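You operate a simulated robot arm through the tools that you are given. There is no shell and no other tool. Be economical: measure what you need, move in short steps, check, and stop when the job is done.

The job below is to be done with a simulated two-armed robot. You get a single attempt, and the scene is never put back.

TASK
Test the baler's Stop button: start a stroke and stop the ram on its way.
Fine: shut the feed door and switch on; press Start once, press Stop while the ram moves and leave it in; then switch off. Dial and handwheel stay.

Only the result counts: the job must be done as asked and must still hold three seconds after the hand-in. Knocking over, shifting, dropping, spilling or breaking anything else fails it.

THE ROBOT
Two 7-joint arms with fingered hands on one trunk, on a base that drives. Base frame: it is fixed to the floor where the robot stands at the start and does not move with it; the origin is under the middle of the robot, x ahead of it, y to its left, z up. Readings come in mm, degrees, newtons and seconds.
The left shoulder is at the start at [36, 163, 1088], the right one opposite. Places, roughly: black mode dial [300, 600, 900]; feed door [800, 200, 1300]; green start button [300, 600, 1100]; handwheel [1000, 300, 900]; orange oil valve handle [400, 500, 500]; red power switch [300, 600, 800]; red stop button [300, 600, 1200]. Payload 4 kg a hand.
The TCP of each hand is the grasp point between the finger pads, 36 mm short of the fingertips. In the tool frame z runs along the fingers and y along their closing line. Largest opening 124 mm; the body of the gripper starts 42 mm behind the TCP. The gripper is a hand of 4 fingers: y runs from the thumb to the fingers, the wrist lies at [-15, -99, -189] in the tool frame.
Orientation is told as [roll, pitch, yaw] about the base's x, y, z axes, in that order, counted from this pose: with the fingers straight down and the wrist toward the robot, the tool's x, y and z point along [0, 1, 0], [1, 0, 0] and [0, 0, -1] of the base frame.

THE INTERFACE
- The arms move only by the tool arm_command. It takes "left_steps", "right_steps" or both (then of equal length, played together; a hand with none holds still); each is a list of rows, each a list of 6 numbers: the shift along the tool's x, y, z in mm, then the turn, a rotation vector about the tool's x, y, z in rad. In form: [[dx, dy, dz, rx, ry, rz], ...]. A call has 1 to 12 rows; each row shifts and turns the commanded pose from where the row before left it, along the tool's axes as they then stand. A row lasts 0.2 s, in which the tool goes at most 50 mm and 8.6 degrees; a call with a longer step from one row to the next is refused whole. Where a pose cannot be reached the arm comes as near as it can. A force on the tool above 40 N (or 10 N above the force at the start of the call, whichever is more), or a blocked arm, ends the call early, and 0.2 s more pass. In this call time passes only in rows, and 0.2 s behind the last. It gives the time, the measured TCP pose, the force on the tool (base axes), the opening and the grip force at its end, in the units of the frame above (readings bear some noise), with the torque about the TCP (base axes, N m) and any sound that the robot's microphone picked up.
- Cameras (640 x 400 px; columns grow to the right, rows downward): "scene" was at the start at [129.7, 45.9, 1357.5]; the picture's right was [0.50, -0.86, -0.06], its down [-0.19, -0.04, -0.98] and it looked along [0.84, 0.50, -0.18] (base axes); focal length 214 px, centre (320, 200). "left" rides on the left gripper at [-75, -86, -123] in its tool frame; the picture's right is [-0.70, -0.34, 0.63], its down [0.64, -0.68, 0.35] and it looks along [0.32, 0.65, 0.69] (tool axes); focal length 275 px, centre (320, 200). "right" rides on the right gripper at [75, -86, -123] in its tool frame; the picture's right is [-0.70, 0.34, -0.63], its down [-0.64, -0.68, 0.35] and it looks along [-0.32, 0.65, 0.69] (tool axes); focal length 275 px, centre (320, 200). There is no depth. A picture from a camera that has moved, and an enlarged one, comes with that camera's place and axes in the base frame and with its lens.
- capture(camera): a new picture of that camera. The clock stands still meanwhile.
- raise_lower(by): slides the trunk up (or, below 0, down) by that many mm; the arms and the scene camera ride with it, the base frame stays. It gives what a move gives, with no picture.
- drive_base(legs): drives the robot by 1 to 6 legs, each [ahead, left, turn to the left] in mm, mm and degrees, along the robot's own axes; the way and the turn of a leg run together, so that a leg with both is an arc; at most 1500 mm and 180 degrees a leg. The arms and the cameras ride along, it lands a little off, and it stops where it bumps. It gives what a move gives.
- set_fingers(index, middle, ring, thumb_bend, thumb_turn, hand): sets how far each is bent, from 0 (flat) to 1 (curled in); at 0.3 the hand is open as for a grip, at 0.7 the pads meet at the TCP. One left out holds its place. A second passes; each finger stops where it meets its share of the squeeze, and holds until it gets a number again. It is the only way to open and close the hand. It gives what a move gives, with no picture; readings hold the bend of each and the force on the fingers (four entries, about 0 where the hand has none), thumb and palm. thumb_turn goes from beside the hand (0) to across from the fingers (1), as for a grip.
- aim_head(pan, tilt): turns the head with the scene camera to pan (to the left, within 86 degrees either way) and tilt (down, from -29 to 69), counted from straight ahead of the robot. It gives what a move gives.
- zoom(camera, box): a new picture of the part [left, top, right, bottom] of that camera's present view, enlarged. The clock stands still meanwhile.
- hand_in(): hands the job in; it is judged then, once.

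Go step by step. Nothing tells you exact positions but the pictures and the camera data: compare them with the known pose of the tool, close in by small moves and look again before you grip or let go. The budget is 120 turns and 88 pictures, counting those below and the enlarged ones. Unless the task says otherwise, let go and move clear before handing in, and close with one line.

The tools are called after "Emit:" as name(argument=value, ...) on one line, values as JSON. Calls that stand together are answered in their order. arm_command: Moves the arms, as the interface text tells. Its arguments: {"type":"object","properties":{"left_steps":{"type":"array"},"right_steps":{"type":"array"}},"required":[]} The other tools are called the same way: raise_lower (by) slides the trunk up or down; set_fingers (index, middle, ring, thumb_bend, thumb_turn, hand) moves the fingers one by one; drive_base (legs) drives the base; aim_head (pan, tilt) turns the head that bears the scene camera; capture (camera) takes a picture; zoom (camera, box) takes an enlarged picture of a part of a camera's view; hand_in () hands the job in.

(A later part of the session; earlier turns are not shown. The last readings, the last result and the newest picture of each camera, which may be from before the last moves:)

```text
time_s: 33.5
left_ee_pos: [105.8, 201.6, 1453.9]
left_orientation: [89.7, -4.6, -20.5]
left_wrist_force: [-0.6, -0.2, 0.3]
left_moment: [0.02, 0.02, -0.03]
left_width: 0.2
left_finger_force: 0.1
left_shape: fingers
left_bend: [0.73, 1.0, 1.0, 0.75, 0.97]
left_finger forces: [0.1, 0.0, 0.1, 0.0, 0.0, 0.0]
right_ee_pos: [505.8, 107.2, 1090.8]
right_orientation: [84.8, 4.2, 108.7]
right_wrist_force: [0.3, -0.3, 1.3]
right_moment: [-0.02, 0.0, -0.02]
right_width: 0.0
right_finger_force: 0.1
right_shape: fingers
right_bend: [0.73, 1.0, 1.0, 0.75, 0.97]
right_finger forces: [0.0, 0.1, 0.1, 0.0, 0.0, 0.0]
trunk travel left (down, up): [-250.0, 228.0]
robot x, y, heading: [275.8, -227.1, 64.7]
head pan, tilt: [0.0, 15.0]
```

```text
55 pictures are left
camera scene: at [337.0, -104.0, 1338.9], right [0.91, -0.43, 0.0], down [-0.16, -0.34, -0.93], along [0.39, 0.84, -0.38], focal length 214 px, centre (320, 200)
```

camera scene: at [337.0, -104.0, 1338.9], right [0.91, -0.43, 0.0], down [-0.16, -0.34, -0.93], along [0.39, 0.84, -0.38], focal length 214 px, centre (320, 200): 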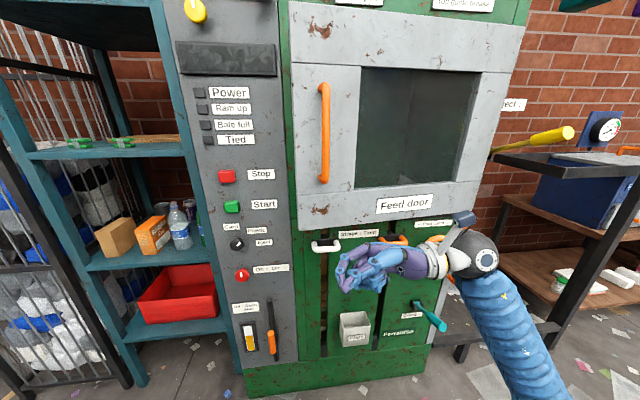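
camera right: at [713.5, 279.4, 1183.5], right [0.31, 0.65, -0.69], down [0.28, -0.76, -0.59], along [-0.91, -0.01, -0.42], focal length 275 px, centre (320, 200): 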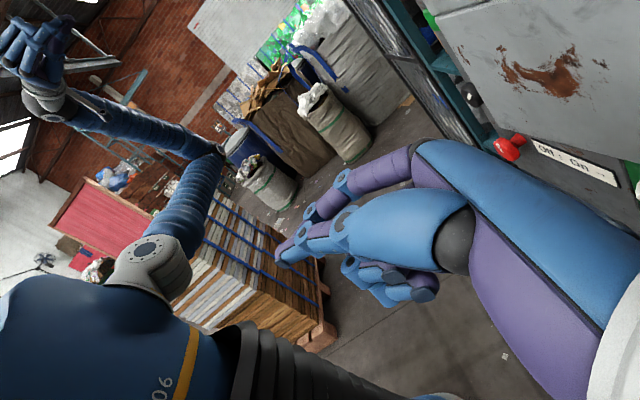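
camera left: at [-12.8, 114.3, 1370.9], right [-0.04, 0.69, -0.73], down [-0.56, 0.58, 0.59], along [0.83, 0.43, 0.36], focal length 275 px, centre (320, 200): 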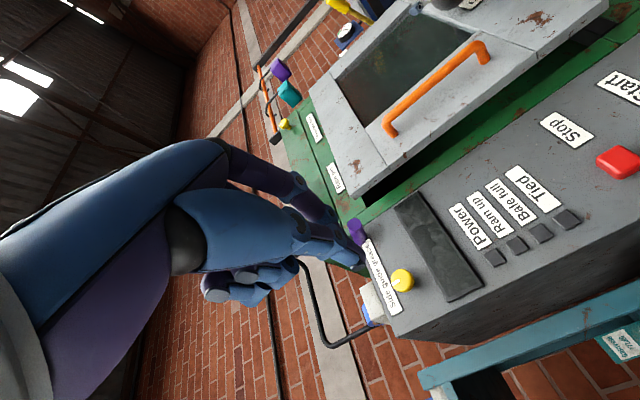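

Right hand is clear. I'll bring the left pinch-point forward and across to the door's stile at z≈1450, above the handle.

Emit:
arm_command(left_steps=[[0, 0, 0, -0.08, 0, 0.08], [0, 0, 49, 0, 0, 0], [0, 0, 49, 0, 0, 0], [0, 0, 49, 0, 0, 0], [0, 0, 49, 0, 0, 0], [0, 49, 0, 0, 0, 0], [0, 49, 0, 0, 0, 0], [0, 49, 0, 0, 0, 0], [0, 49, 0, 0, 0, 0], [0, 49, 0, 0, 0, 0], [0, 49, 0, 0, 0, 0], [0, 40, 0, 0, 0, 0]])

Emit:
capture(camera="scene")

Emit:
capture(camera="left")

```text
time_s: 36.1
left_ee_pos: [492.3, 237.2, 1453.1]
left_orientation: [89.8, 0.1, -25.1]
left_wrist_force: [0.4, 0.6, 0.0]
left_moment: [0.02, 0.03, 0.06]
left_width: 0.2
left_finger_force: 0.1
left_shape: fingers
left_bend: [0.73, 1.0, 1.0, 0.75, 0.97]
left_finger forces: [0.1, 0.0, 0.0, 0.0, 0.0, 0.1]
right_ee_pos: [505.6, 108.7, 1091.4]
right_orientation: [85.0, 4.2, 108.8]
right_wrist_force: [0.2, -0.3, 0.5]
right_moment: [0.0, -0.01, -0.01]
right_width: 0.0
right_finger_force: 0.0
right_shape: fingers
right_bend: [0.73, 1.0, 1.0, 0.75, 0.97]
right_finger forces: [0.1, 0.0, 0.0, 0.0, 0.1, 0.0]
trunk travel left (down, up): [-250.0, 228.0]
robot x, y, heading: [274.7, -229.0, 64.8]
head pan, tilt: [0.0, 15.0]
```

```text
54 pictures are left
camera scene: at [338.6, -104.2, 1338.8], right [0.9, -0.43, 0.0], down [-0.16, -0.34, -0.93], along [0.39, 0.84, -0.38], focal length 214 px, centre (320, 200)
```

scene: 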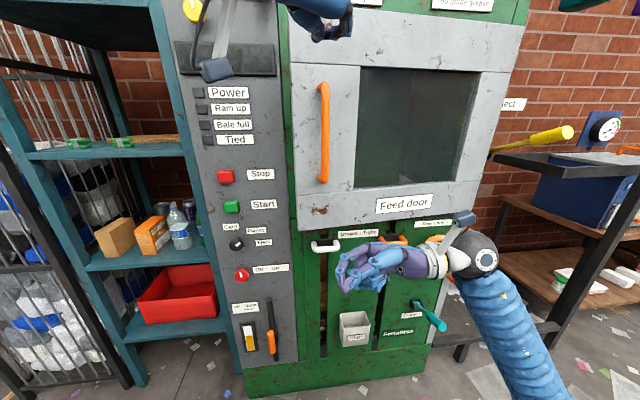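

```text
53 pictures are left
camera left: at [362.3, 160.6, 1377.6], right [-0.04, 0.71, -0.7], down [-0.47, 0.6, 0.64], along [0.88, 0.35, 0.31], focal length 275 px, centre (320, 200)
```

left: 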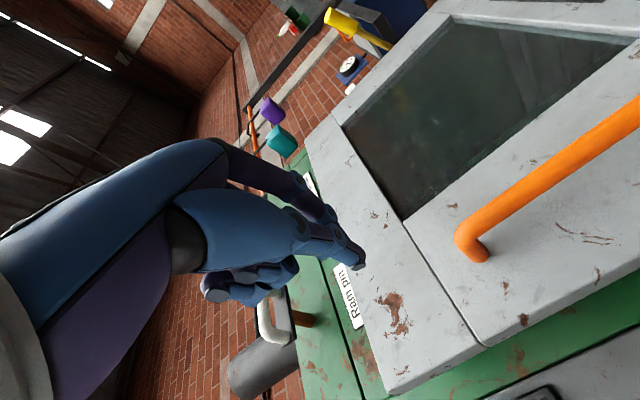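

The left tip is in line with the door's upper rail near its free edge. I'll push straight in until it seats.

Emit:
arm_command(left_steps=[[0, 0, 45, 0, 0, 0], [0, 0, 45, 0, 0, 0], [0, 0, 40, 0, 0, 0], [0, 0, 25, 0, 0, 0], [0, 0, 20, 0, 0, 0], [0, 0, 20, 0, 0, 0], [0, 0, 20, 0, 0, 0], [0, 0, 20, 0, 0, 0], [0, 0, 20, 0, 0, 0]])

Emit:
capture(camera="scene")

```text
time_s: 37.9
left_ee_pos: [589.3, 440.9, 1454.4]
left_orientation: [89.9, -0.2, -25.8]
left_wrist_force: [-13.6, -21.8, 0.8]
left_moment: [-0.23, 0.15, 0.3]
left_width: 0.0
left_finger_force: 17.0
left_shape: fingers
left_bend: [0.73, 1.0, 1.0, 0.73, 0.97]
left_finger forces: [0.0, 0.0, 0.1, 0.0, 33.9, 0.1]
right_ee_pos: [504.1, 107.0, 1091.8]
right_orientation: [84.9, 4.2, 108.8]
right_wrist_force: [0.6, 0.5, 0.2]
right_moment: [-0.02, 0.02, 0.04]
right_width: 0.2
right_finger_force: 0.0
right_shape: fingers
right_bend: [0.73, 1.0, 1.0, 0.75, 0.97]
right_finger forces: [0.0, 0.1, 0.0, 0.1, 0.0, 0.1]
trunk travel left (down, up): [-250.0, 228.0]
robot x, y, heading: [273.5, -230.2, 64.6]
head pan, tilt: [0.0, 15.0]
stopped in row 9 (left hand): the force on the tool passed its limit at 51 N (the readings are from after the stop); the commanded pose is now the measured one
```

```text
52 pictures are left
camera scene: at [335.9, -105.2, 1339.1], right [0.91, -0.43, 0.0], down [-0.16, -0.34, -0.93], along [0.39, 0.84, -0.38], focal length 214 px, centre (320, 200)
```

scene: 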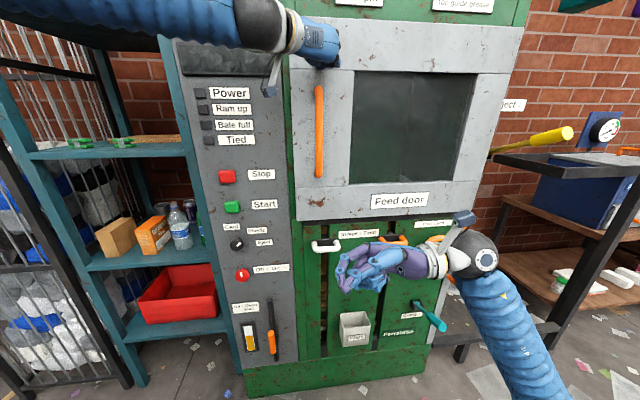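

The door is shut against its frame. I'll withdraw the left hand, and move it before the panel while checking the door stays shut.

Emit:
arm_command(left_steps=[[0, 0, -49, 0, 0, 0], [0, 0, -49, 0, 0, 0], [0, 0, -49, 0, 0, 0], [0, -46, 0, 0, 0, 0], [0, -46, 0, 0, 0, 0], [0, -46, 0, 0, 0, 0], [0, -46, 0, 0, 0, 0], [0, -46, 0, 0, 0, 0], [0, -46, 0, 0, 0, 0], [-49, 0, 0, 0, 0, 0], [-49, 0, 0, 0, 0, 0], [-49, 0, 0, 0, 0, 0]])

Emit:
arm_command(left_steps=[[-49, 0, 0, 0, 0, 0], [-49, 0, 0, 0, 0, 0], [-49, 0, 0, 0, 0, 0], [-49, 0, 0, 0, 0, 0], [-49, 0, 0, 0, 0, 0], [-49, 0, 0, 0, 0, 0], [-49, 0, 0, 0, 0, 0], [-49, 0, 0, 0, 0, 0], [-49, 0, 0, 0, 0, 0]])

Emit:
capture(camera="scene")

Emit:
capture(camera="left")

```text
time_s: 40.5
left_ee_pos: [278.7, 434.5, 1304.6]
left_orientation: [89.8, -0.1, -25.5]
left_wrist_force: [0.5, 0.3, -0.6]
left_moment: [-0.03, 0.01, -0.02]
left_width: 0.0
left_finger_force: 0.2
left_shape: fingers
left_bend: [0.73, 1.0, 1.0, 0.75, 0.97]
left_finger forces: [0.0, 0.1, 0.0, 0.0, 0.1, 0.0]
right_ee_pos: [503.3, 111.4, 1088.8]
right_orientation: [85.0, 4.2, 108.8]
right_wrist_force: [0.4, 0.3, 0.6]
right_moment: [-0.01, 0.01, 0.0]
right_width: 0.0
right_finger_force: 0.0
right_shape: fingers
right_bend: [0.73, 1.0, 1.0, 0.75, 0.97]
right_finger forces: [0.0, 0.0, 0.0, 0.0, 0.1, 0.0]
trunk travel left (down, up): [-250.0, 228.0]
robot x, y, heading: [277.5, -230.1, 64.8]
head pan, tilt: [0.0, 15.0]
```

```text
time_s: 42.5
left_ee_pos: [278.5, 431.0, 861.0]
left_orientation: [89.8, -0.1, -25.6]
left_wrist_force: [-0.2, 0.8, -0.4]
left_moment: [0.0, -0.02, -0.04]
left_width: 0.0
left_finger_force: 0.1
left_shape: fingers
left_bend: [0.73, 1.0, 1.0, 0.75, 0.97]
left_finger forces: [0.0, 0.1, 0.0, 0.1, 0.1, 0.1]
right_ee_pos: [503.7, 110.3, 1090.2]
right_orientation: [85.1, 4.4, 108.8]
right_wrist_force: [0.4, -0.1, 0.2]
right_moment: [0.01, 0.01, 0.05]
right_width: 0.1
right_finger_force: 0.1
right_shape: fingers
right_bend: [0.73, 1.0, 1.0, 0.75, 0.97]
right_finger forces: [0.0, 0.0, 0.1, 0.0, 0.0, 0.0]
trunk travel left (down, up): [-250.0, 228.0]
robot x, y, heading: [277.7, -230.1, 64.7]
head pan, tilt: [0.0, 15.0]
```

```text
51 pictures are left
camera scene: at [337.1, -102.5, 1338.5], right [0.91, -0.42, 0.0], down [-0.16, -0.34, -0.93], along [0.39, 0.84, -0.38], focal length 214 px, centre (320, 200)
```

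scene: 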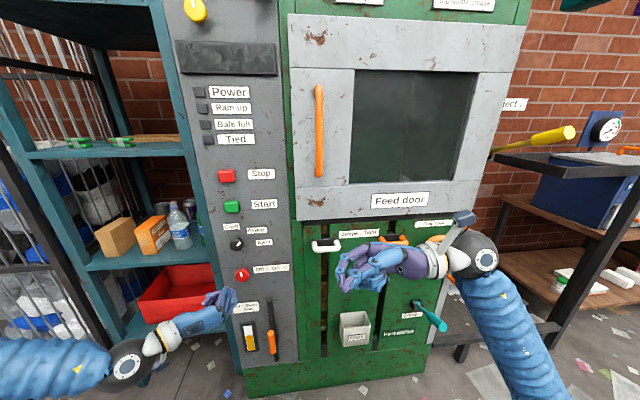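

```text
50 pictures are left
camera left: at [146.8, 355.4, 785.3], right [-0.03, 0.71, -0.7], down [-0.47, 0.61, 0.64], along [0.88, 0.34, 0.31], focal length 275 px, centre (320, 200)
```

left: 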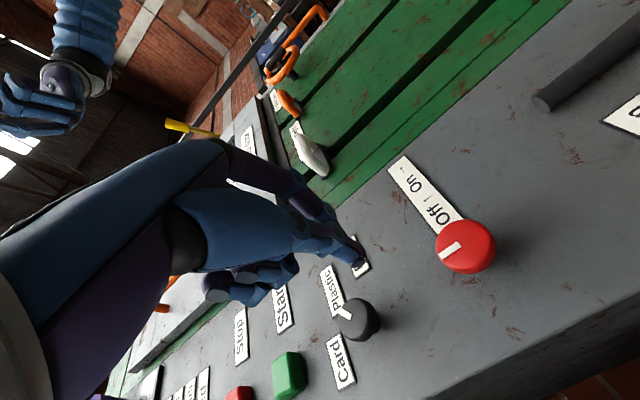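

The power knob is round, centre u≈71, z≈797, marked "up" (Off), with On to the right — a clockwise quarter turn. The left hand is centred on it; I'll open the hand and test in free air that a 90° wrist turn is reachable.

Emit:
set_fingers(hand="left", index=0.3, middle=0.3, ring=0.3, thumb_bend=0.3, thumb_turn=1)

Emit:
arm_command(left_steps=[[-32, 2, 0, 0, 0, 0.143], [-32, 0, 0, 0, 0, 0.143], [0, 0, 0, 0, 0, 0.143], [0, 0, 0, 0, 0, 0.143], [0, 0, 0, 0, 0, 0.143], [0, 0, 0, 0, 0, 0.143], [0, 0, 0, 0, 0, 0.143], [0, 0, 0, 0, 0, 0.143], [0, 0, 0, 0, 0, 0.143], [0, 0, 0, 0, 0, 0.143], [0, 0, 0, 0, 0, 0.14]])

Emit:
capture(camera="left")

```text
time_s: 43.5
left_ee_pos: [277.6, 431.1, 862.7]
left_orientation: [89.9, -0.1, -25.6]
left_wrist_force: [0.6, 0.5, 0.1]
left_moment: [0.01, -0.05, 0.0]
left_width: 123.1
left_finger_force: 0.0
left_shape: fingers
left_bend: [0.3, 0.3, 0.3, 0.3, 0.98]
left_finger forces: [0.0, 0.0, 0.0, 0.0, 0.0, 0.0]
right_ee_pos: [505.4, 108.7, 1091.9]
right_orientation: [84.9, 4.1, 108.7]
right_wrist_force: [0.3, 0.2, 0.3]
right_moment: [0.0, 0.01, -0.03]
right_width: 0.0
right_finger_force: 0.0
right_shape: fingers
right_bend: [0.73, 1.0, 1.0, 0.75, 0.97]
right_finger forces: [0.0, 0.0, 0.0, 0.0, 0.0, 0.1]
trunk travel left (down, up): [-250.0, 228.0]
robot x, y, heading: [277.1, -231.8, 64.6]
head pan, tilt: [0.0, 15.0]
```

```text
time_s: 45.9
left_ee_pos: [275.9, 430.8, 800.2]
left_orientation: [-11.3, 89.8, -126.9]
left_wrist_force: [0.5, -1.1, 0.1]
left_moment: [0.02, 0.01, 0.0]
left_width: 123.0
left_finger_force: 0.0
left_shape: fingers
left_bend: [0.3, 0.3, 0.3, 0.3, 0.98]
left_finger forces: [0.0, 0.0, 0.0, 0.0, 0.0, 0.0]
right_ee_pos: [504.9, 109.7, 1091.6]
right_orientation: [85.0, 4.3, 108.8]
right_wrist_force: [0.4, -0.2, -1.2]
right_moment: [-0.01, 0.01, 0.0]
right_width: 0.0
right_finger_force: 0.1
right_shape: fingers
right_bend: [0.73, 1.0, 1.0, 0.75, 0.97]
right_finger forces: [0.0, 0.0, 0.1, 0.1, 0.0, 0.0]
trunk travel left (down, up): [-250.0, 228.0]
robot x, y, heading: [277.3, -228.4, 64.7]
head pan, tilt: [0.0, 15.0]
```

```text
49 pictures are left
camera left: at [154.8, 351.3, 885.5], right [-0.35, 0.87, 0.34], down [0.73, 0.04, 0.68], along [0.58, 0.49, -0.65], focal length 275 px, centre (320, 200)
```

left: 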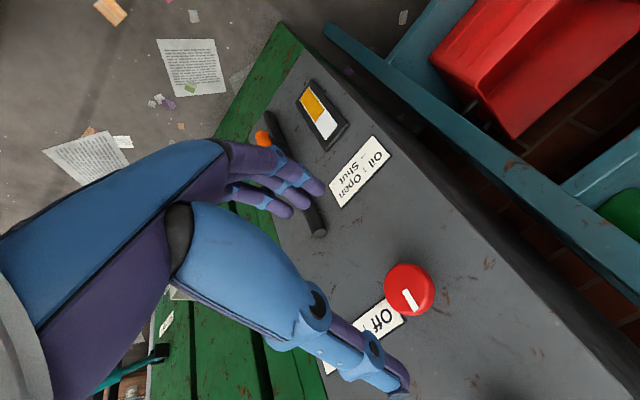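

The quarter turn is fully reachable. I'll check the oil label/lever state in this view, and rotate back to the gripping pose.

Emit:
zoom(camera="left", box=[240, 60, 460, 340])

Emit:
arm_command(left_steps=[[0, 0, 0, 0, 0, -0.143], [0, 0, 0, 0, 0, -0.143], [0, 0, 0, 0, 0, -0.143], [0, 0, 0, 0, 0, -0.143], [0, 0, 0, 0, 0, -0.143], [0, 0, 0, 0, 0, -0.143], [0, 0, 0, 0, 0, -0.143], [0, 0, 0, 0, 0, -0.143], [0, 0, 0, 0, 0, -0.143], [0, 0, 0, 0, 0, -0.143], [0, 0, 0, 0, 0, -0.14], [-2, 5, 40, 0, 0, 0]])

Emit:
capture(camera="left")

```text
1.43 times, centred on (350, 200) of left
camera zoom: at [154.8, 351.3, 885.5], right [-0.35, 0.87, 0.34], down [0.73, 0.04, 0.68], along [0.58, 0.49, -0.65], focal length 393 px, centre (277, 200)
```

zoom: 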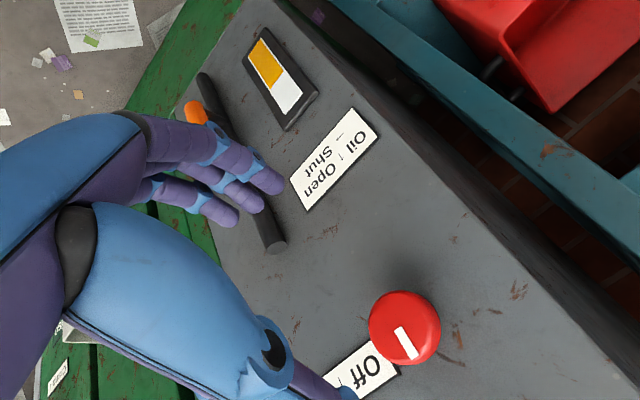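

```text
time_s: 48.5
left_ee_pos: [299.6, 465.0, 798.6]
left_orientation: [89.8, -0.2, -25.7]
left_wrist_force: [0.5, 0.6, 0.6]
left_moment: [0.04, 0.01, 0.01]
left_width: 123.0
left_finger_force: 0.1
left_shape: fingers
left_bend: [0.3, 0.3, 0.3, 0.3, 0.98]
left_finger forces: [0.0, 0.0, 0.0, 0.1, 0.0, 0.0]
right_ee_pos: [505.0, 109.4, 1091.0]
right_orientation: [85.0, 4.2, 108.9]
right_wrist_force: [-0.4, -0.1, 0.7]
right_moment: [-0.02, -0.01, -0.01]
right_width: 0.0
right_finger_force: 0.1
right_shape: fingers
right_bend: [0.73, 1.0, 1.0, 0.75, 0.97]
right_finger forces: [0.1, 0.0, 0.1, 0.1, 0.1, 0.1]
trunk travel left (down, up): [-250.0, 228.0]
robot x, y, heading: [277.5, -230.8, 65.0]
head pan, tilt: [0.0, 15.0]
```

```text
47 pictures are left
camera left: at [168.0, 388.9, 723.7], right [-0.03, 0.71, -0.7], down [-0.47, 0.61, 0.64], along [0.88, 0.34, 0.31], focal length 275 px, centre (320, 200)
```

left: 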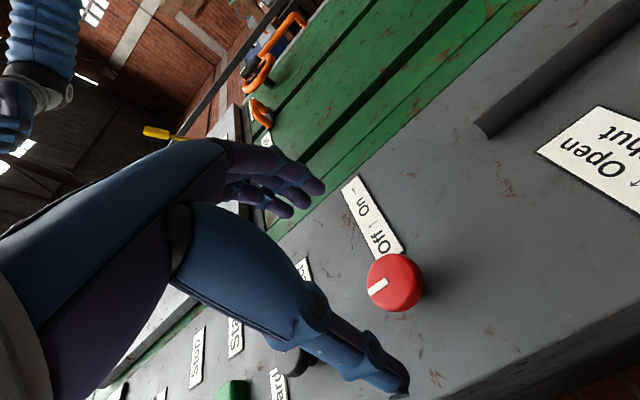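

The oil lever stands vertical, i.e. Open, so it stays. The knob is centred on the tool axis; I'll advance so the fingers straddle it.

Emit:
arm_command(left_steps=[[1, -2, 40, 0, 0, 0], [0, 0, 25, 0, 0, 0], [0, 0, 15, 0, 0, 0]])

Emit:
capture(camera="left")

Emit:
zoom(camera="scene", box=[180, 210, 320, 340])

```text
time_s: 49.3
left_ee_pos: [329.8, 539.2, 800.5]
left_orientation: [89.9, -0.1, -25.7]
left_wrist_force: [0.5, 0.0, 0.4]
left_moment: [0.0, 0.01, -0.02]
left_width: 123.0
left_finger_force: 0.0
left_shape: fingers
left_bend: [0.3, 0.3, 0.3, 0.3, 0.98]
left_finger forces: [0.1, 0.0, 0.0, 0.0, 0.0, 0.0]
right_ee_pos: [504.9, 109.3, 1090.7]
right_orientation: [85.1, 4.3, 108.8]
right_wrist_force: [0.6, -0.1, 0.0]
right_moment: [-0.02, -0.03, 0.03]
right_width: 0.0
right_finger_force: 0.1
right_shape: fingers
right_bend: [0.73, 1.0, 1.0, 0.75, 0.97]
right_finger forces: [0.1, 0.1, 0.0, 0.0, 0.0, 0.0]
trunk travel left (down, up): [-250.0, 228.0]
robot x, y, heading: [279.4, -232.1, 65.3]
head pan, tilt: [0.0, 15.0]
```

```text
46 pictures are left
camera left: at [199.2, 463.2, 723.9], right [-0.03, 0.71, -0.7], down [-0.47, 0.61, 0.64], along [0.88, 0.34, 0.31], focal length 275 px, centre (320, 200)
```

left: 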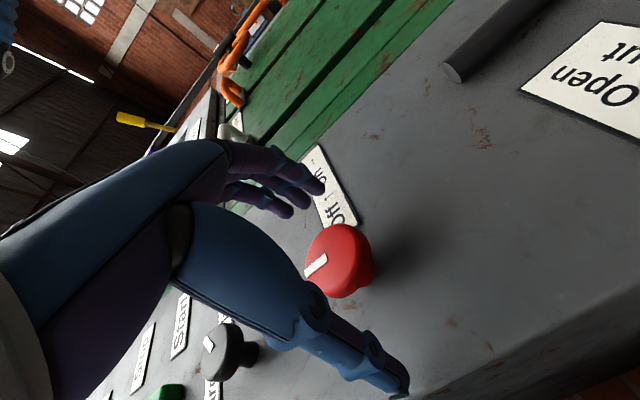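

```text
3.08 times, centred on (250, 275) of scene
camera zoom: at [337.4, -103.0, 1338.6], right [0.91, -0.43, 0.0], down [-0.16, -0.34, -0.93], along [0.39, 0.84, -0.38], focal length 660 px, centre (535, -31)
```

zoom: 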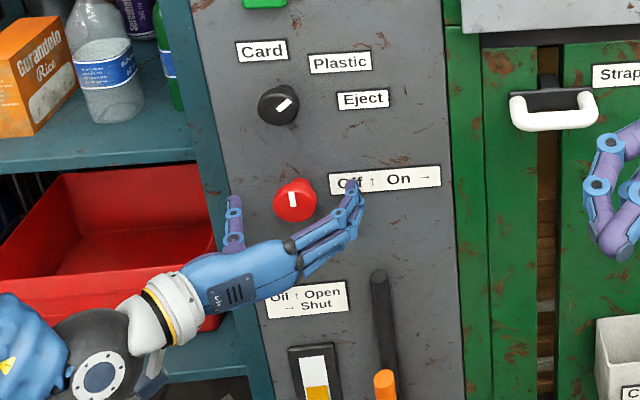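

The fingers are level with the knob front (n≈654) and centred. A bit further, then close on it.

Emit:
arm_command(left_steps=[[0, 0, 8, 0, 0, 0], [0, 0, 7, 0, 0, 0]])

Emit:
set_fingers(hand="left", index=0.65, middle=0.65, ring=0.65, thumb_bend=0.65)

Emit:
capture(camera="left")

Emit:
zoom(camera="scene", box=[180, 210, 320, 340])

```text
time_s: 49.9
left_ee_pos: [337.7, 549.9, 801.3]
left_orientation: [89.9, -0.1, -25.7]
left_wrist_force: [-1.6, -16.0, -0.7]
left_moment: [-0.08, -0.04, 0.94]
left_width: 124.2
left_finger_force: 8.0
left_shape: fingers
left_bend: [0.3, 0.3, 0.3, 0.3, 0.98]
left_finger forces: [0.0, 0.1, 0.0, 0.0, 15.9, 0.0]
right_ee_pos: [504.0, 107.3, 1091.7]
right_orientation: [85.0, 4.1, 108.7]
right_wrist_force: [0.2, 0.4, 0.1]
right_moment: [0.01, -0.02, 0.02]
right_width: 0.0
right_finger_force: 0.1
right_shape: fingers
right_bend: [0.73, 1.0, 1.0, 0.75, 0.97]
right_finger forces: [0.0, 0.1, 0.0, 0.0, 0.1, 0.1]
trunk travel left (down, up): [-250.0, 228.0]
robot x, y, heading: [278.1, -229.4, 65.1]
head pan, tilt: [0.0, 15.0]
```

```text
time_s: 50.9
left_ee_pos: [335.9, 552.0, 799.6]
left_orientation: [89.8, -0.1, -25.6]
left_wrist_force: [-13.3, -16.6, -8.5]
left_moment: [-0.36, -0.29, 1.59]
left_width: 69.7
left_finger_force: 11.5
left_shape: fingers
left_bend: [0.63, 0.65, 0.65, 0.41, 0.99]
left_finger forces: [2.5, 0.3, 0.0, 0.1, 20.0, 0.1]
right_ee_pos: [503.9, 108.3, 1091.5]
right_orientation: [84.9, 4.2, 108.8]
right_wrist_force: [-0.3, -0.4, 0.0]
right_moment: [-0.03, 0.01, 0.01]
right_width: 0.2
right_finger_force: 0.0
right_shape: fingers
right_bend: [0.73, 1.0, 1.0, 0.75, 0.97]
right_finger forces: [0.0, 0.0, 0.0, 0.1, 0.0, 0.0]
trunk travel left (down, up): [-250.0, 228.0]
robot x, y, heading: [276.8, -228.6, 64.7]
head pan, tilt: [0.0, 15.0]
```

```text
44 pictures are left
camera left: at [205.4, 476.0, 723.1], right [-0.03, 0.71, -0.7], down [-0.47, 0.61, 0.64], along [0.88, 0.34, 0.31], focal length 275 px, centre (320, 200)
```

left: 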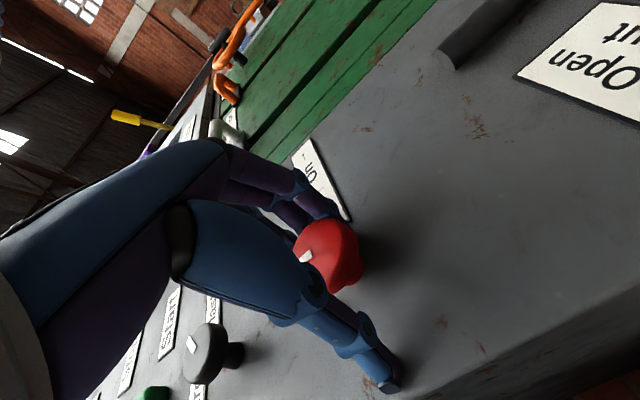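

```text
3.08 times, centred on (250, 275) of scene
camera zoom: at [336.1, -103.7, 1338.8], right [0.91, -0.43, 0.0], down [-0.16, -0.34, -0.93], along [0.39, 0.84, -0.38], focal length 660 px, centre (535, -31)
```

zoom: 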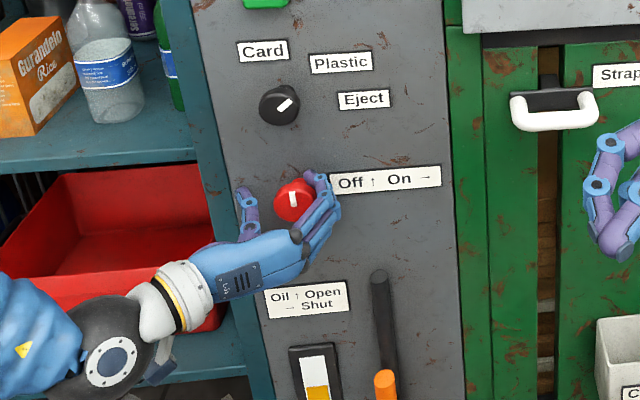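

The thumb tip is touching the panel. I'll back off about 9 mm and let the thumb close onto the knob.

Emit:
arm_command(left_steps=[[0, 0, -10, 0, 0, 0]])

Emit:
set_fingers(hand="left", index=0.72, middle=0.72, ring=0.72, thumb_bend=0.7)

Emit:
capture(camera="left")

Emit:
zoom(camera="scene", box=[200, 240, 300, 310])

```text
time_s: 51.3
left_ee_pos: [335.0, 545.1, 801.7]
left_orientation: [90.1, 0.0, -25.5]
left_wrist_force: [7.9, 13.6, -2.8]
left_moment: [0.02, 0.07, 0.34]
left_width: 53.2
left_finger_force: 7.2
left_shape: fingers
left_bend: [0.62, 0.64, 0.65, 0.46, 1.0]
left_finger forces: [8.5, 5.6, 0.0, 0.1, 0.7, 0.0]
right_ee_pos: [506.6, 108.5, 1090.8]
right_orientation: [85.1, 4.2, 108.7]
right_wrist_force: [0.3, -0.5, -0.1]
right_moment: [0.02, 0.0, 0.03]
right_width: 0.0
right_finger_force: 0.0
right_shape: fingers
right_bend: [0.73, 1.0, 1.0, 0.75, 0.97]
right_finger forces: [0.0, 0.0, 0.1, 0.2, 0.0, 0.2]
trunk travel left (down, up): [-250.0, 228.0]
robot x, y, heading: [277.8, -232.3, 64.5]
head pan, tilt: [0.0, 15.0]
```

```text
time_s: 52.3
left_ee_pos: [333.9, 545.3, 801.3]
left_orientation: [90.0, -0.1, -25.5]
left_wrist_force: [11.1, 32.2, 12.8]
left_moment: [0.21, -0.12, 0.13]
left_width: 49.5
left_finger_force: 30.1
left_shape: fingers
left_bend: [0.62, 0.65, 0.71, 0.55, 1.0]
left_finger forces: [13.9, 16.2, 8.6, 0.1, 21.2, 0.1]
right_ee_pos: [505.6, 109.9, 1090.6]
right_orientation: [85.1, 4.2, 108.7]
right_wrist_force: [-0.5, -0.9, -1.1]
right_moment: [0.0, 0.02, 0.0]
right_width: 0.0
right_finger_force: 0.1
right_shape: fingers
right_bend: [0.73, 1.0, 1.0, 0.75, 0.97]
right_finger forces: [0.0, 0.1, 0.0, 0.1, 0.0, 0.0]
trunk travel left (down, up): [-250.0, 228.0]
robot x, y, heading: [274.0, -233.2, 64.7]
head pan, tilt: [0.0, 15.0]
```

```text
42 pictures are left
camera left: at [202.8, 468.6, 724.9], right [-0.03, 0.72, -0.7], down [-0.47, 0.61, 0.64], along [0.88, 0.34, 0.32], focal length 275 px, centre (320, 200)
```

left: 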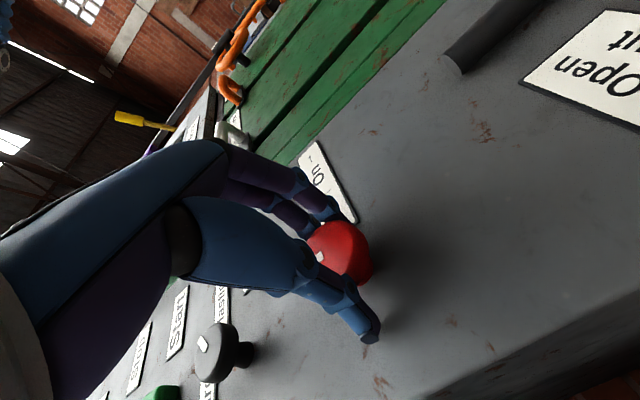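

```text
5.71 times, centred on (250, 275) of scene
camera zoom: at [337.6, -102.2, 1338.8], right [0.9, -0.43, 0.0], down [-0.16, -0.34, -0.93], along [0.39, 0.84, -0.38], focal length 1226 px, centre (720, -229)
```

zoom: 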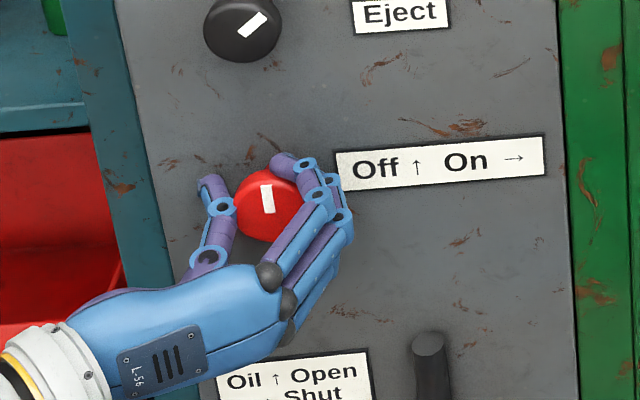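

The knob is gripped between fingers and thumb. I'll turn clockwise in small rows and check.

Emit:
arm_command(left_steps=[[0, 0, 0, 0, 0, 0.12], [0, 0, 0, 0, 0, 0.12], [0, 0, 0, 0, 0, 0.12], [0, 0, 0, 0, 0, 0.12], [0, 0, 0, 0, 0, 0.12]])

Emit:
zoom(camera="scene", box=[180, 70, 320, 310])

```text
time_s: 53.5
left_ee_pos: [333.7, 543.4, 800.0]
left_orientation: [89.9, 34.5, -25.6]
left_wrist_force: [18.0, 31.0, 21.9]
left_moment: [0.33, -0.23, 0.19]
left_width: 49.6
left_finger_force: 31.7
left_shape: fingers
left_bend: [0.62, 0.65, 0.69, 0.55, 1.0]
left_finger forces: [11.1, 18.6, 11.5, 0.0, 22.2, 0.0]
right_ee_pos: [506.9, 108.2, 1090.1]
right_orientation: [85.0, 4.2, 108.9]
right_wrist_force: [-0.7, -0.1, -0.1]
right_moment: [-0.03, 0.03, 0.02]
right_width: 0.0
right_finger_force: 0.1
right_shape: fingers
right_bend: [0.73, 1.0, 1.0, 0.75, 0.97]
right_finger forces: [0.0, 0.1, 0.0, 0.0, 0.0, 0.0]
trunk travel left (down, up): [-250.0, 228.0]
robot x, y, heading: [273.9, -231.0, 64.8]
head pan, tilt: [0.0, 15.0]
```

```text
1.67 times, centred on (250, 190) of scene
camera zoom: at [338.4, -103.2, 1338.8], right [0.9, -0.43, 0.0], down [-0.16, -0.34, -0.93], along [0.39, 0.84, -0.38], focal length 358 px, centre (437, 217)
```

zoom: 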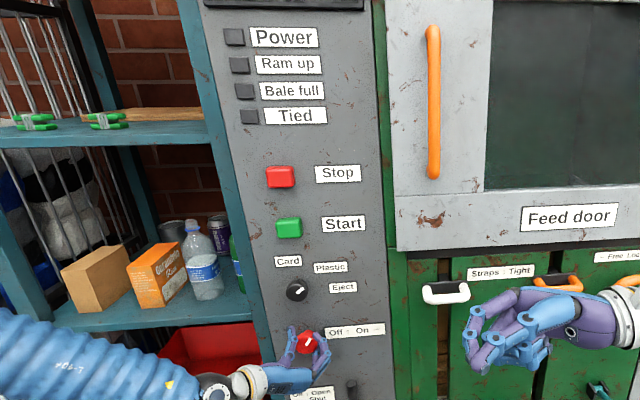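

The knob turns with the hand. Continuing to the full quarter turn.

Emit:
arm_command(left_steps=[[0, 0, 0, 0, 0, 0.12], [0, 0, 0, 0, 0, 0.12], [0, 0, 0, 0, 0, 0.12], [0, 0, 0, 0, 0, 0.12], [0, 0, 0, 0, 0, 0.12], [0, 0, 0, 0, 0, 0.12], [0, 0, 0, 0, 0, 0.12], [0, 0, 0, 0, 0, 0.12], [0, 0, 0, 0, 0, 0.06]])

Emit:
zoom(camera="scene", box=[180, 70, 320, 310])

```text
time_s: 55.5
left_ee_pos: [333.1, 541.3, 799.7]
left_orientation: [-85.5, 87.0, 158.7]
left_wrist_force: [24.0, 1.4, 4.4]
left_moment: [0.3, -0.61, -0.3]
left_width: 45.8
left_finger_force: 30.2
left_shape: fingers
left_bend: [0.63, 0.66, 0.71, 0.56, 1.0]
left_finger forces: [9.0, 16.1, 12.3, 0.1, 22.6, 0.1]
right_ee_pos: [505.4, 108.4, 1090.4]
right_orientation: [84.9, 4.2, 108.7]
right_wrist_force: [0.1, 0.0, -0.4]
right_moment: [0.0, 0.01, 0.04]
right_width: 0.0
right_finger_force: 0.0
right_shape: fingers
right_bend: [0.73, 1.0, 1.0, 0.75, 0.97]
right_finger forces: [0.0, 0.0, 0.1, 0.0, 0.0, 0.1]
trunk travel left (down, up): [-250.0, 228.0]
robot x, y, heading: [277.0, -230.8, 64.9]
head pan, tilt: [0.0, 15.0]
```

```text
1.67 times, centred on (250, 190) of scene
camera zoom: at [338.6, -103.6, 1338.6], right [0.9, -0.43, 0.0], down [-0.16, -0.34, -0.93], along [0.39, 0.84, -0.38], focal length 358 px, centre (437, 217)
```

zoom: 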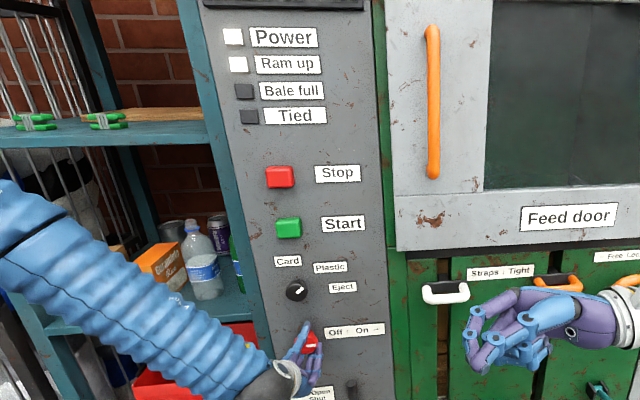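

Power and Ram-up lamps are lit: it's on. I'll open the fingers, back straight off and check the knob stayed.

Emit:
set_fingers(hand="left", index=0.35, middle=0.35, ring=0.35, thumb_bend=0.35)

Emit:
arm_command(left_steps=[[0, 0, -40, 0, 0, 0], [0, 0, -45, 0, 0, 0], [0, 0, -45, 0, 0, 0]])

Emit:
set_fingers(hand="left", index=1, middle=1, ring=1, thumb_bend=0.8)

Emit:
arm_command(left_steps=[[0, -45, 0, 0, 0, 0], [0, -45, 0, 0, 0, 0], [0, -45, 0, 0, 0, 0], [0, -45, 0, 0, 0, 0], [0, -45, 0, 0, 0, 0], [0, -40, 0, 0, 0, 0]])

Emit:
capture(camera="scene")

Emit:
capture(camera="left")

```text
time_s: 56.5
left_ee_pos: [331.9, 542.8, 799.8]
left_orientation: [-86.9, 87.2, 157.6]
left_wrist_force: [-0.4, -0.2, 0.9]
left_moment: [0.01, 0.01, 0.01]
left_width: 107.9
left_finger_force: 0.0
left_shape: fingers
left_bend: [0.35, 0.35, 0.35, 0.35, 0.98]
left_finger forces: [0.0, 0.0, 0.0, 0.0, 0.1, 0.0]
right_ee_pos: [504.1, 108.5, 1090.3]
right_orientation: [84.8, 4.1, 108.7]
right_wrist_force: [-0.3, 0.0, 1.0]
right_moment: [0.01, 0.01, 0.03]
right_width: 0.0
right_finger_force: 0.2
right_shape: fingers
right_bend: [0.73, 1.0, 1.0, 0.75, 0.97]
right_finger forces: [0.0, 0.0, 0.1, 0.1, 0.1, 0.1]
trunk travel left (down, up): [-250.0, 228.0]
robot x, y, heading: [272.6, -232.4, 64.8]
head pan, tilt: [0.0, 15.0]
```

```text
time_s: 57.3
left_ee_pos: [277.0, 424.3, 800.4]
left_orientation: [-86.8, 87.2, 157.5]
left_wrist_force: [0.1, 0.2, 0.7]
left_moment: [0.0, 0.0, 0.02]
left_width: 108.2
left_finger_force: 0.1
left_shape: fingers
left_bend: [0.35, 0.35, 0.35, 0.35, 0.98]
left_finger forces: [0.0, 0.0, 0.0, 0.0, 0.1, 0.0]
right_ee_pos: [505.0, 107.7, 1091.1]
right_orientation: [85.0, 4.1, 108.7]
right_wrist_force: [0.2, -0.2, 0.2]
right_moment: [-0.01, -0.02, -0.02]
right_width: 0.0
right_finger_force: 0.2
right_shape: fingers
right_bend: [0.73, 1.0, 1.0, 0.75, 0.97]
right_finger forces: [0.1, 0.0, 0.0, 0.1, 0.0, 0.1]
trunk travel left (down, up): [-250.0, 228.0]
robot x, y, heading: [277.0, -228.9, 64.6]
head pan, tilt: [0.0, 15.0]
```

```text
time_s: 58.3
left_ee_pos: [277.4, 425.7, 801.3]
left_orientation: [-86.8, 87.2, 157.5]
left_wrist_force: [-0.1, 0.0, 0.6]
left_moment: [-0.04, 0.03, -0.03]
left_width: 0.2
left_finger_force: 0.0
left_shape: fingers
left_bend: [0.73, 0.99, 1.0, 0.74, 1.0]
left_finger forces: [0.0, 0.1, 0.0, 0.0, 0.0, 0.0]
right_ee_pos: [505.6, 109.1, 1091.2]
right_orientation: [85.0, 4.2, 108.8]
right_wrist_force: [-0.5, -0.6, -0.3]
right_moment: [0.0, 0.02, -0.02]
right_width: 0.1
right_finger_force: 0.1
right_shape: fingers
right_bend: [0.73, 1.0, 1.0, 0.75, 0.97]
right_finger forces: [0.0, 0.1, 0.1, 0.0, 0.0, 0.1]
trunk travel left (down, up): [-250.0, 228.0]
robot x, y, heading: [275.3, -229.9, 64.6]
head pan, tilt: [0.0, 15.0]
```

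```text
time_s: 59.7
left_ee_pos: [293.4, 429.2, 1064.1]
left_orientation: [-87.3, 87.2, 157.0]
left_wrist_force: [0.3, -0.1, -0.9]
left_moment: [0.01, 0.01, -0.02]
left_width: 0.0
left_finger_force: 0.3
left_shape: fingers
left_bend: [0.74, 0.99, 1.0, 0.75, 1.0]
left_finger forces: [0.0, 0.0, 0.0, 0.0, 0.1, 0.0]
left hand out of reach, approached as far as the arm can: row 3, 4
right_ee_pos: [505.5, 107.2, 1090.2]
right_orientation: [84.9, 4.3, 108.8]
right_wrist_force: [0.1, 0.3, -0.7]
right_moment: [-0.04, -0.01, 0.01]
right_width: 0.1
right_finger_force: 0.1
right_shape: fingers
right_bend: [0.73, 1.0, 1.0, 0.75, 0.97]
right_finger forces: [0.0, 0.0, 0.0, 0.0, 0.0, 0.1]
trunk travel left (down, up): [-250.0, 228.0]
robot x, y, heading: [278.4, -232.6, 64.7]
head pan, tilt: [0.0, 15.0]
```

```text
38 pictures are left
camera scene: at [337.0, -104.5, 1338.9], right [0.9, -0.43, 0.0], down [-0.16, -0.34, -0.93], along [0.39, 0.84, -0.38], focal length 214 px, centre (320, 200)
```

scene: 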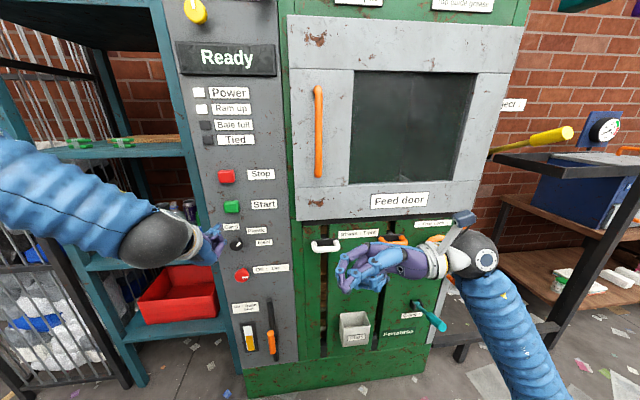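

```text
37 pictures are left
camera left: at [176.9, 347.3, 1152.7], right [-0.34, 0.87, 0.37], down [0.76, 0.02, 0.65], along [0.55, 0.5, -0.67], focal length 275 px, centre (320, 200)
```

left: 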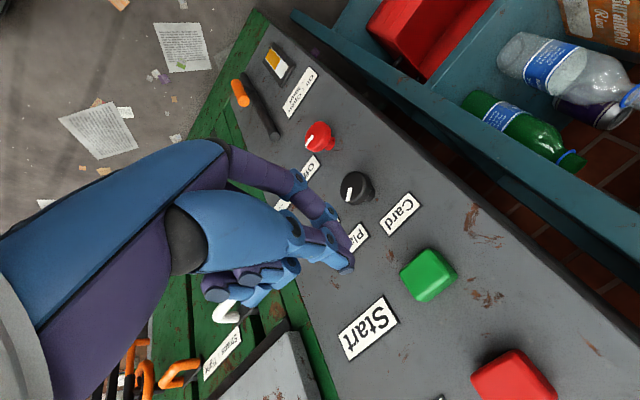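

The display reads "Ready", and knob, door and lamps are right. I'll rotate the hand back to the wrist-left pose and bring it in front of Start.

Emit:
arm_command(left_steps=[[0, 0, 0, 0, 0, -0.143], [0, 0, 0, 0, 0, -0.143], [0, 0, 0, 0, 0, -0.143], [0, 0, 0, 0, 0, -0.143], [0, 0, 0, 0, 0, -0.143], [0, 0, 0, 0, 0, -0.143], [0, 0, 0, 0, 0, -0.143], [0, 0, 0, 0, 0, -0.143], [0, 0, 0, 0, 0, -0.143], [0, 0, 0, 0, 0, -0.143], [0, 0, 0, 0, 0, -0.14], [12, 0, 40, 0, 0, 0]])

Emit:
capture(camera="left")

Emit:
zoom(camera="scene", box=[180, 150, 300, 250])

```text
time_s: 62.3
left_ee_pos: [311.4, 467.4, 1075.6]
left_orientation: [89.8, 2.9, -25.5]
left_wrist_force: [0.8, 0.0, -0.1]
left_moment: [0.02, 0.0, -0.02]
left_width: 0.0
left_finger_force: 0.1
left_shape: fingers
left_bend: [0.74, 0.99, 1.0, 0.75, 1.0]
left_finger forces: [0.0, 0.0, 0.0, 0.1, 0.0, 0.0]
right_ee_pos: [505.1, 109.1, 1091.3]
right_orientation: [85.0, 4.2, 108.9]
right_wrist_force: [0.3, 0.4, 0.3]
right_moment: [0.02, 0.03, 0.01]
right_width: 0.1
right_finger_force: 0.0
right_shape: fingers
right_bend: [0.73, 1.0, 1.0, 0.75, 0.97]
right_finger forces: [0.1, 0.0, 0.1, 0.0, 0.1, 0.0]
trunk travel left (down, up): [-250.0, 228.0]
robot x, y, heading: [279.8, -231.5, 64.8]
head pan, tilt: [0.0, 15.0]
```

```text
36 pictures are left
camera left: at [177.1, 394.1, 1003.2], right [-0.06, 0.73, -0.68], down [-0.44, 0.59, 0.68], along [0.9, 0.34, 0.28], focal length 275 px, centre (320, 200)
```

left: 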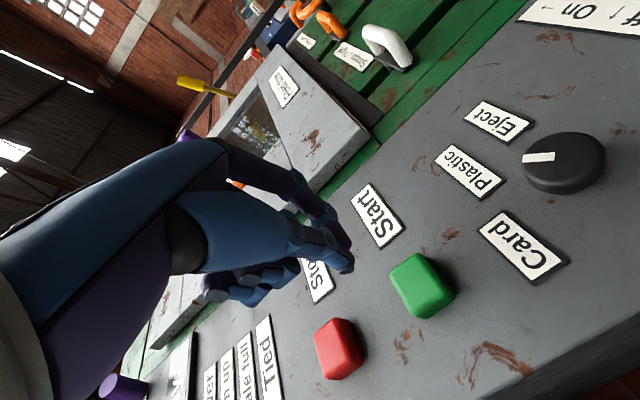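

```text
4.00 times, centred on (240, 200) of scene
camera zoom: at [338.4, -102.9, 1338.6], right [0.91, -0.42, 0.0], down [-0.16, -0.34, -0.93], along [0.39, 0.84, -0.38], focal length 858 px, centre (640, 200)
```

zoom: 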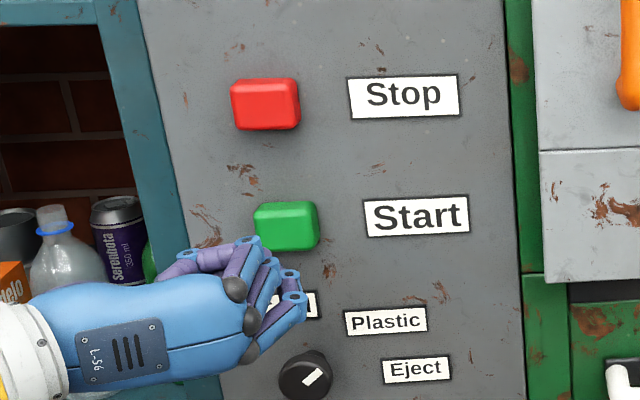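

From both views the pinch tip is about 38 mm ahead of the TCP, so Start (u≈71, z≈1061, front n≈660) needs TCP z≈1056, u≈73. I'll line up about 15 mm short of it.

Emit:
arm_command(left_steps=[[-20, -10, 0, 0, 0, -0.05], [0, 0, 25, 0, 0, 0], [0, 0, 22, 0, 0, 0]])

Emit:
capture(camera="left")

Emit:
zoom(camera="scene", box=[180, 150, 300, 250])

```text
time_s: 63.1
left_ee_pos: [321.1, 516.9, 1054.6]
left_orientation: [89.8, 0.0, -25.7]
left_wrist_force: [0.3, -0.1, -0.5]
left_moment: [0.0, -0.01, -0.01]
left_width: 0.0
left_finger_force: 0.0
left_shape: fingers
left_bend: [0.74, 0.99, 1.0, 0.75, 1.0]
left_finger forces: [0.0, 0.1, 0.0, 0.0, 0.1, 0.0]
right_ee_pos: [504.4, 109.2, 1090.8]
right_orientation: [84.9, 4.3, 108.7]
right_wrist_force: [-0.6, 0.1, 0.0]
right_moment: [-0.02, -0.03, 0.02]
right_width: 0.1
right_finger_force: 0.0
right_shape: fingers
right_bend: [0.73, 1.0, 1.0, 0.75, 0.97]
right_finger forces: [0.0, 0.0, 0.1, 0.1, 0.0, 0.0]
trunk travel left (down, up): [-250.0, 228.0]
robot x, y, heading: [280.0, -229.5, 64.8]
head pan, tilt: [0.0, 15.0]
```

```text
34 pictures are left
camera left: at [190.5, 440.6, 979.3], right [-0.03, 0.72, -0.7], down [-0.46, 0.61, 0.64], along [0.89, 0.34, 0.31], focal length 275 px, centre (320, 200)
```

left: 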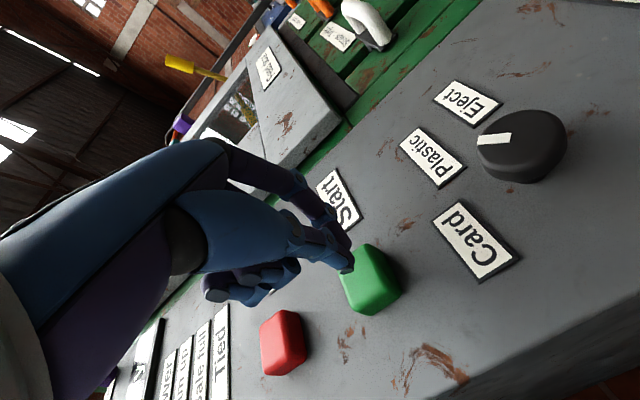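

```text
4.00 times, centred on (240, 200) of scene
camera zoom: at [336.7, -102.8, 1338.7], right [0.91, -0.42, 0.0], down [-0.16, -0.34, -0.93], along [0.39, 0.84, -0.38], focal length 858 px, centre (640, 200)
```

zoom: 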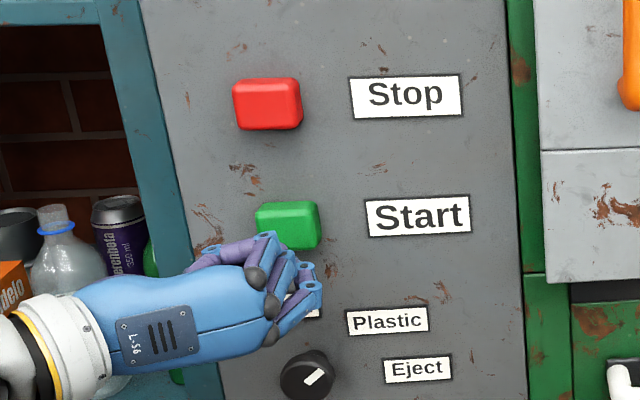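

The tip is centred on Start, about 18 mm short. Pressing Start briefly and retracting.

Emit:
arm_command(left_steps=[[0, 0, 15, 0, 0, 0], [0, 0, 14, 0, 0, 0], [0, 0, -30, 0, 0, 0]])

Emit:
zoom(camera="scene", box=[170, 30, 330, 240])

```text
time_s: 63.9
left_ee_pos: [322.6, 514.0, 1057.2]
left_orientation: [89.8, -0.1, -25.5]
left_wrist_force: [-0.5, 0.1, 0.4]
left_moment: [0.04, 0.0, 0.02]
left_width: 0.0
left_finger_force: 0.1
left_shape: fingers
left_bend: [0.74, 0.99, 1.0, 0.75, 1.0]
left_finger forces: [0.0, 0.0, 0.0, 0.0, 0.0, 0.1]
right_ee_pos: [505.0, 107.8, 1091.9]
right_orientation: [84.9, 4.2, 108.8]
right_wrist_force: [1.0, 0.7, -1.1]
right_moment: [0.01, -0.02, 0.01]
right_width: 0.1
right_finger_force: 0.0
right_shape: fingers
right_bend: [0.73, 1.0, 1.0, 0.75, 0.97]
right_finger forces: [0.0, 0.0, 0.0, 0.1, 0.0, 0.0]
trunk travel left (down, up): [-250.0, 228.0]
robot x, y, heading: [275.0, -228.8, 64.7]
head pan, tilt: [0.0, 15.0]
heard: click
```

```text
1.90 times, centred on (250, 135) of scene
camera zoom: at [336.3, -104.2, 1339.0], right [0.9, -0.43, 0.0], down [-0.16, -0.34, -0.93], along [0.39, 0.84, -0.38], focal length 408 px, centre (453, 324)
```

zoom: 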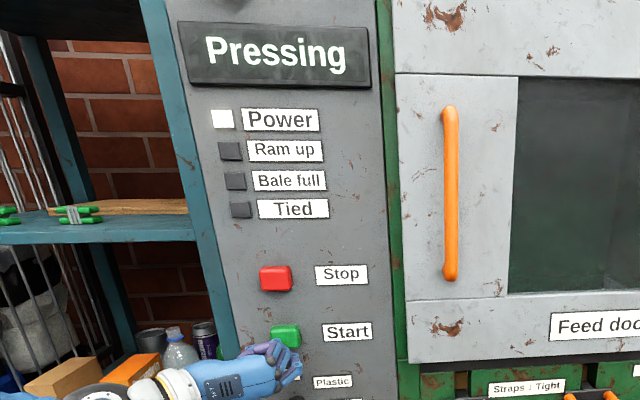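

It clicked and the display says "Pressing". Now straight up to Stop and press.

Emit:
arm_command(left_steps=[[49, 0, 0, 0, 0, 0], [48, 0, 0, 0, 0, 0], [0, 0, 18, 0, 0, 0], [0, 0, 14, 0, 0, 0]])

Emit:
zoom(camera="scene", box=[170, 30, 330, 240])

```text
time_s: 64.9
left_ee_pos: [334.4, 541.0, 1153.5]
left_orientation: [89.8, 0.0, -25.7]
left_wrist_force: [-8.6, -15.8, -2.5]
left_moment: [-0.21, 0.08, 0.16]
left_width: 0.2
left_finger_force: 14.2
left_shape: fingers
left_bend: [0.74, 0.99, 1.0, 0.74, 1.0]
left_finger forces: [0.0, 0.0, 0.0, 0.0, 28.4, 0.1]
right_ee_pos: [504.6, 108.0, 1091.4]
right_orientation: [84.9, 4.2, 108.8]
right_wrist_force: [-0.3, 0.8, 0.0]
right_moment: [0.03, 0.01, 0.03]
right_width: 0.3
right_finger_force: 0.1
right_shape: fingers
right_bend: [0.73, 1.0, 1.0, 0.75, 0.97]
right_finger forces: [0.1, 0.1, 0.0, 0.0, 0.0, 0.0]
trunk travel left (down, up): [-250.0, 228.0]
robot x, y, heading: [277.0, -230.4, 65.1]
head pan, tilt: [0.0, 15.0]
heard: click
```

```text
1.90 times, centred on (250, 135) of scene
camera zoom: at [335.6, -105.5, 1339.0], right [0.91, -0.42, 0.0], down [-0.16, -0.34, -0.93], along [0.39, 0.84, -0.38], focal length 408 px, centre (453, 324)
```

zoom: 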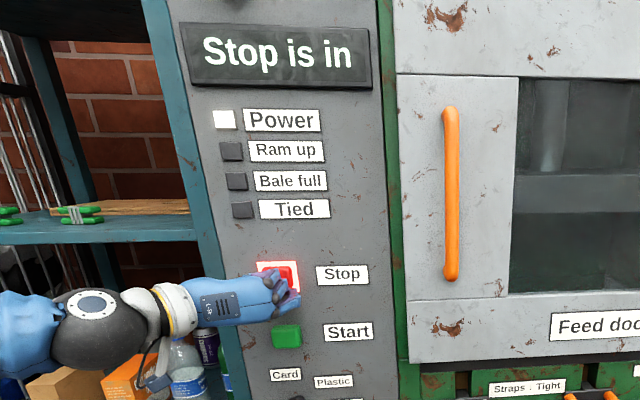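

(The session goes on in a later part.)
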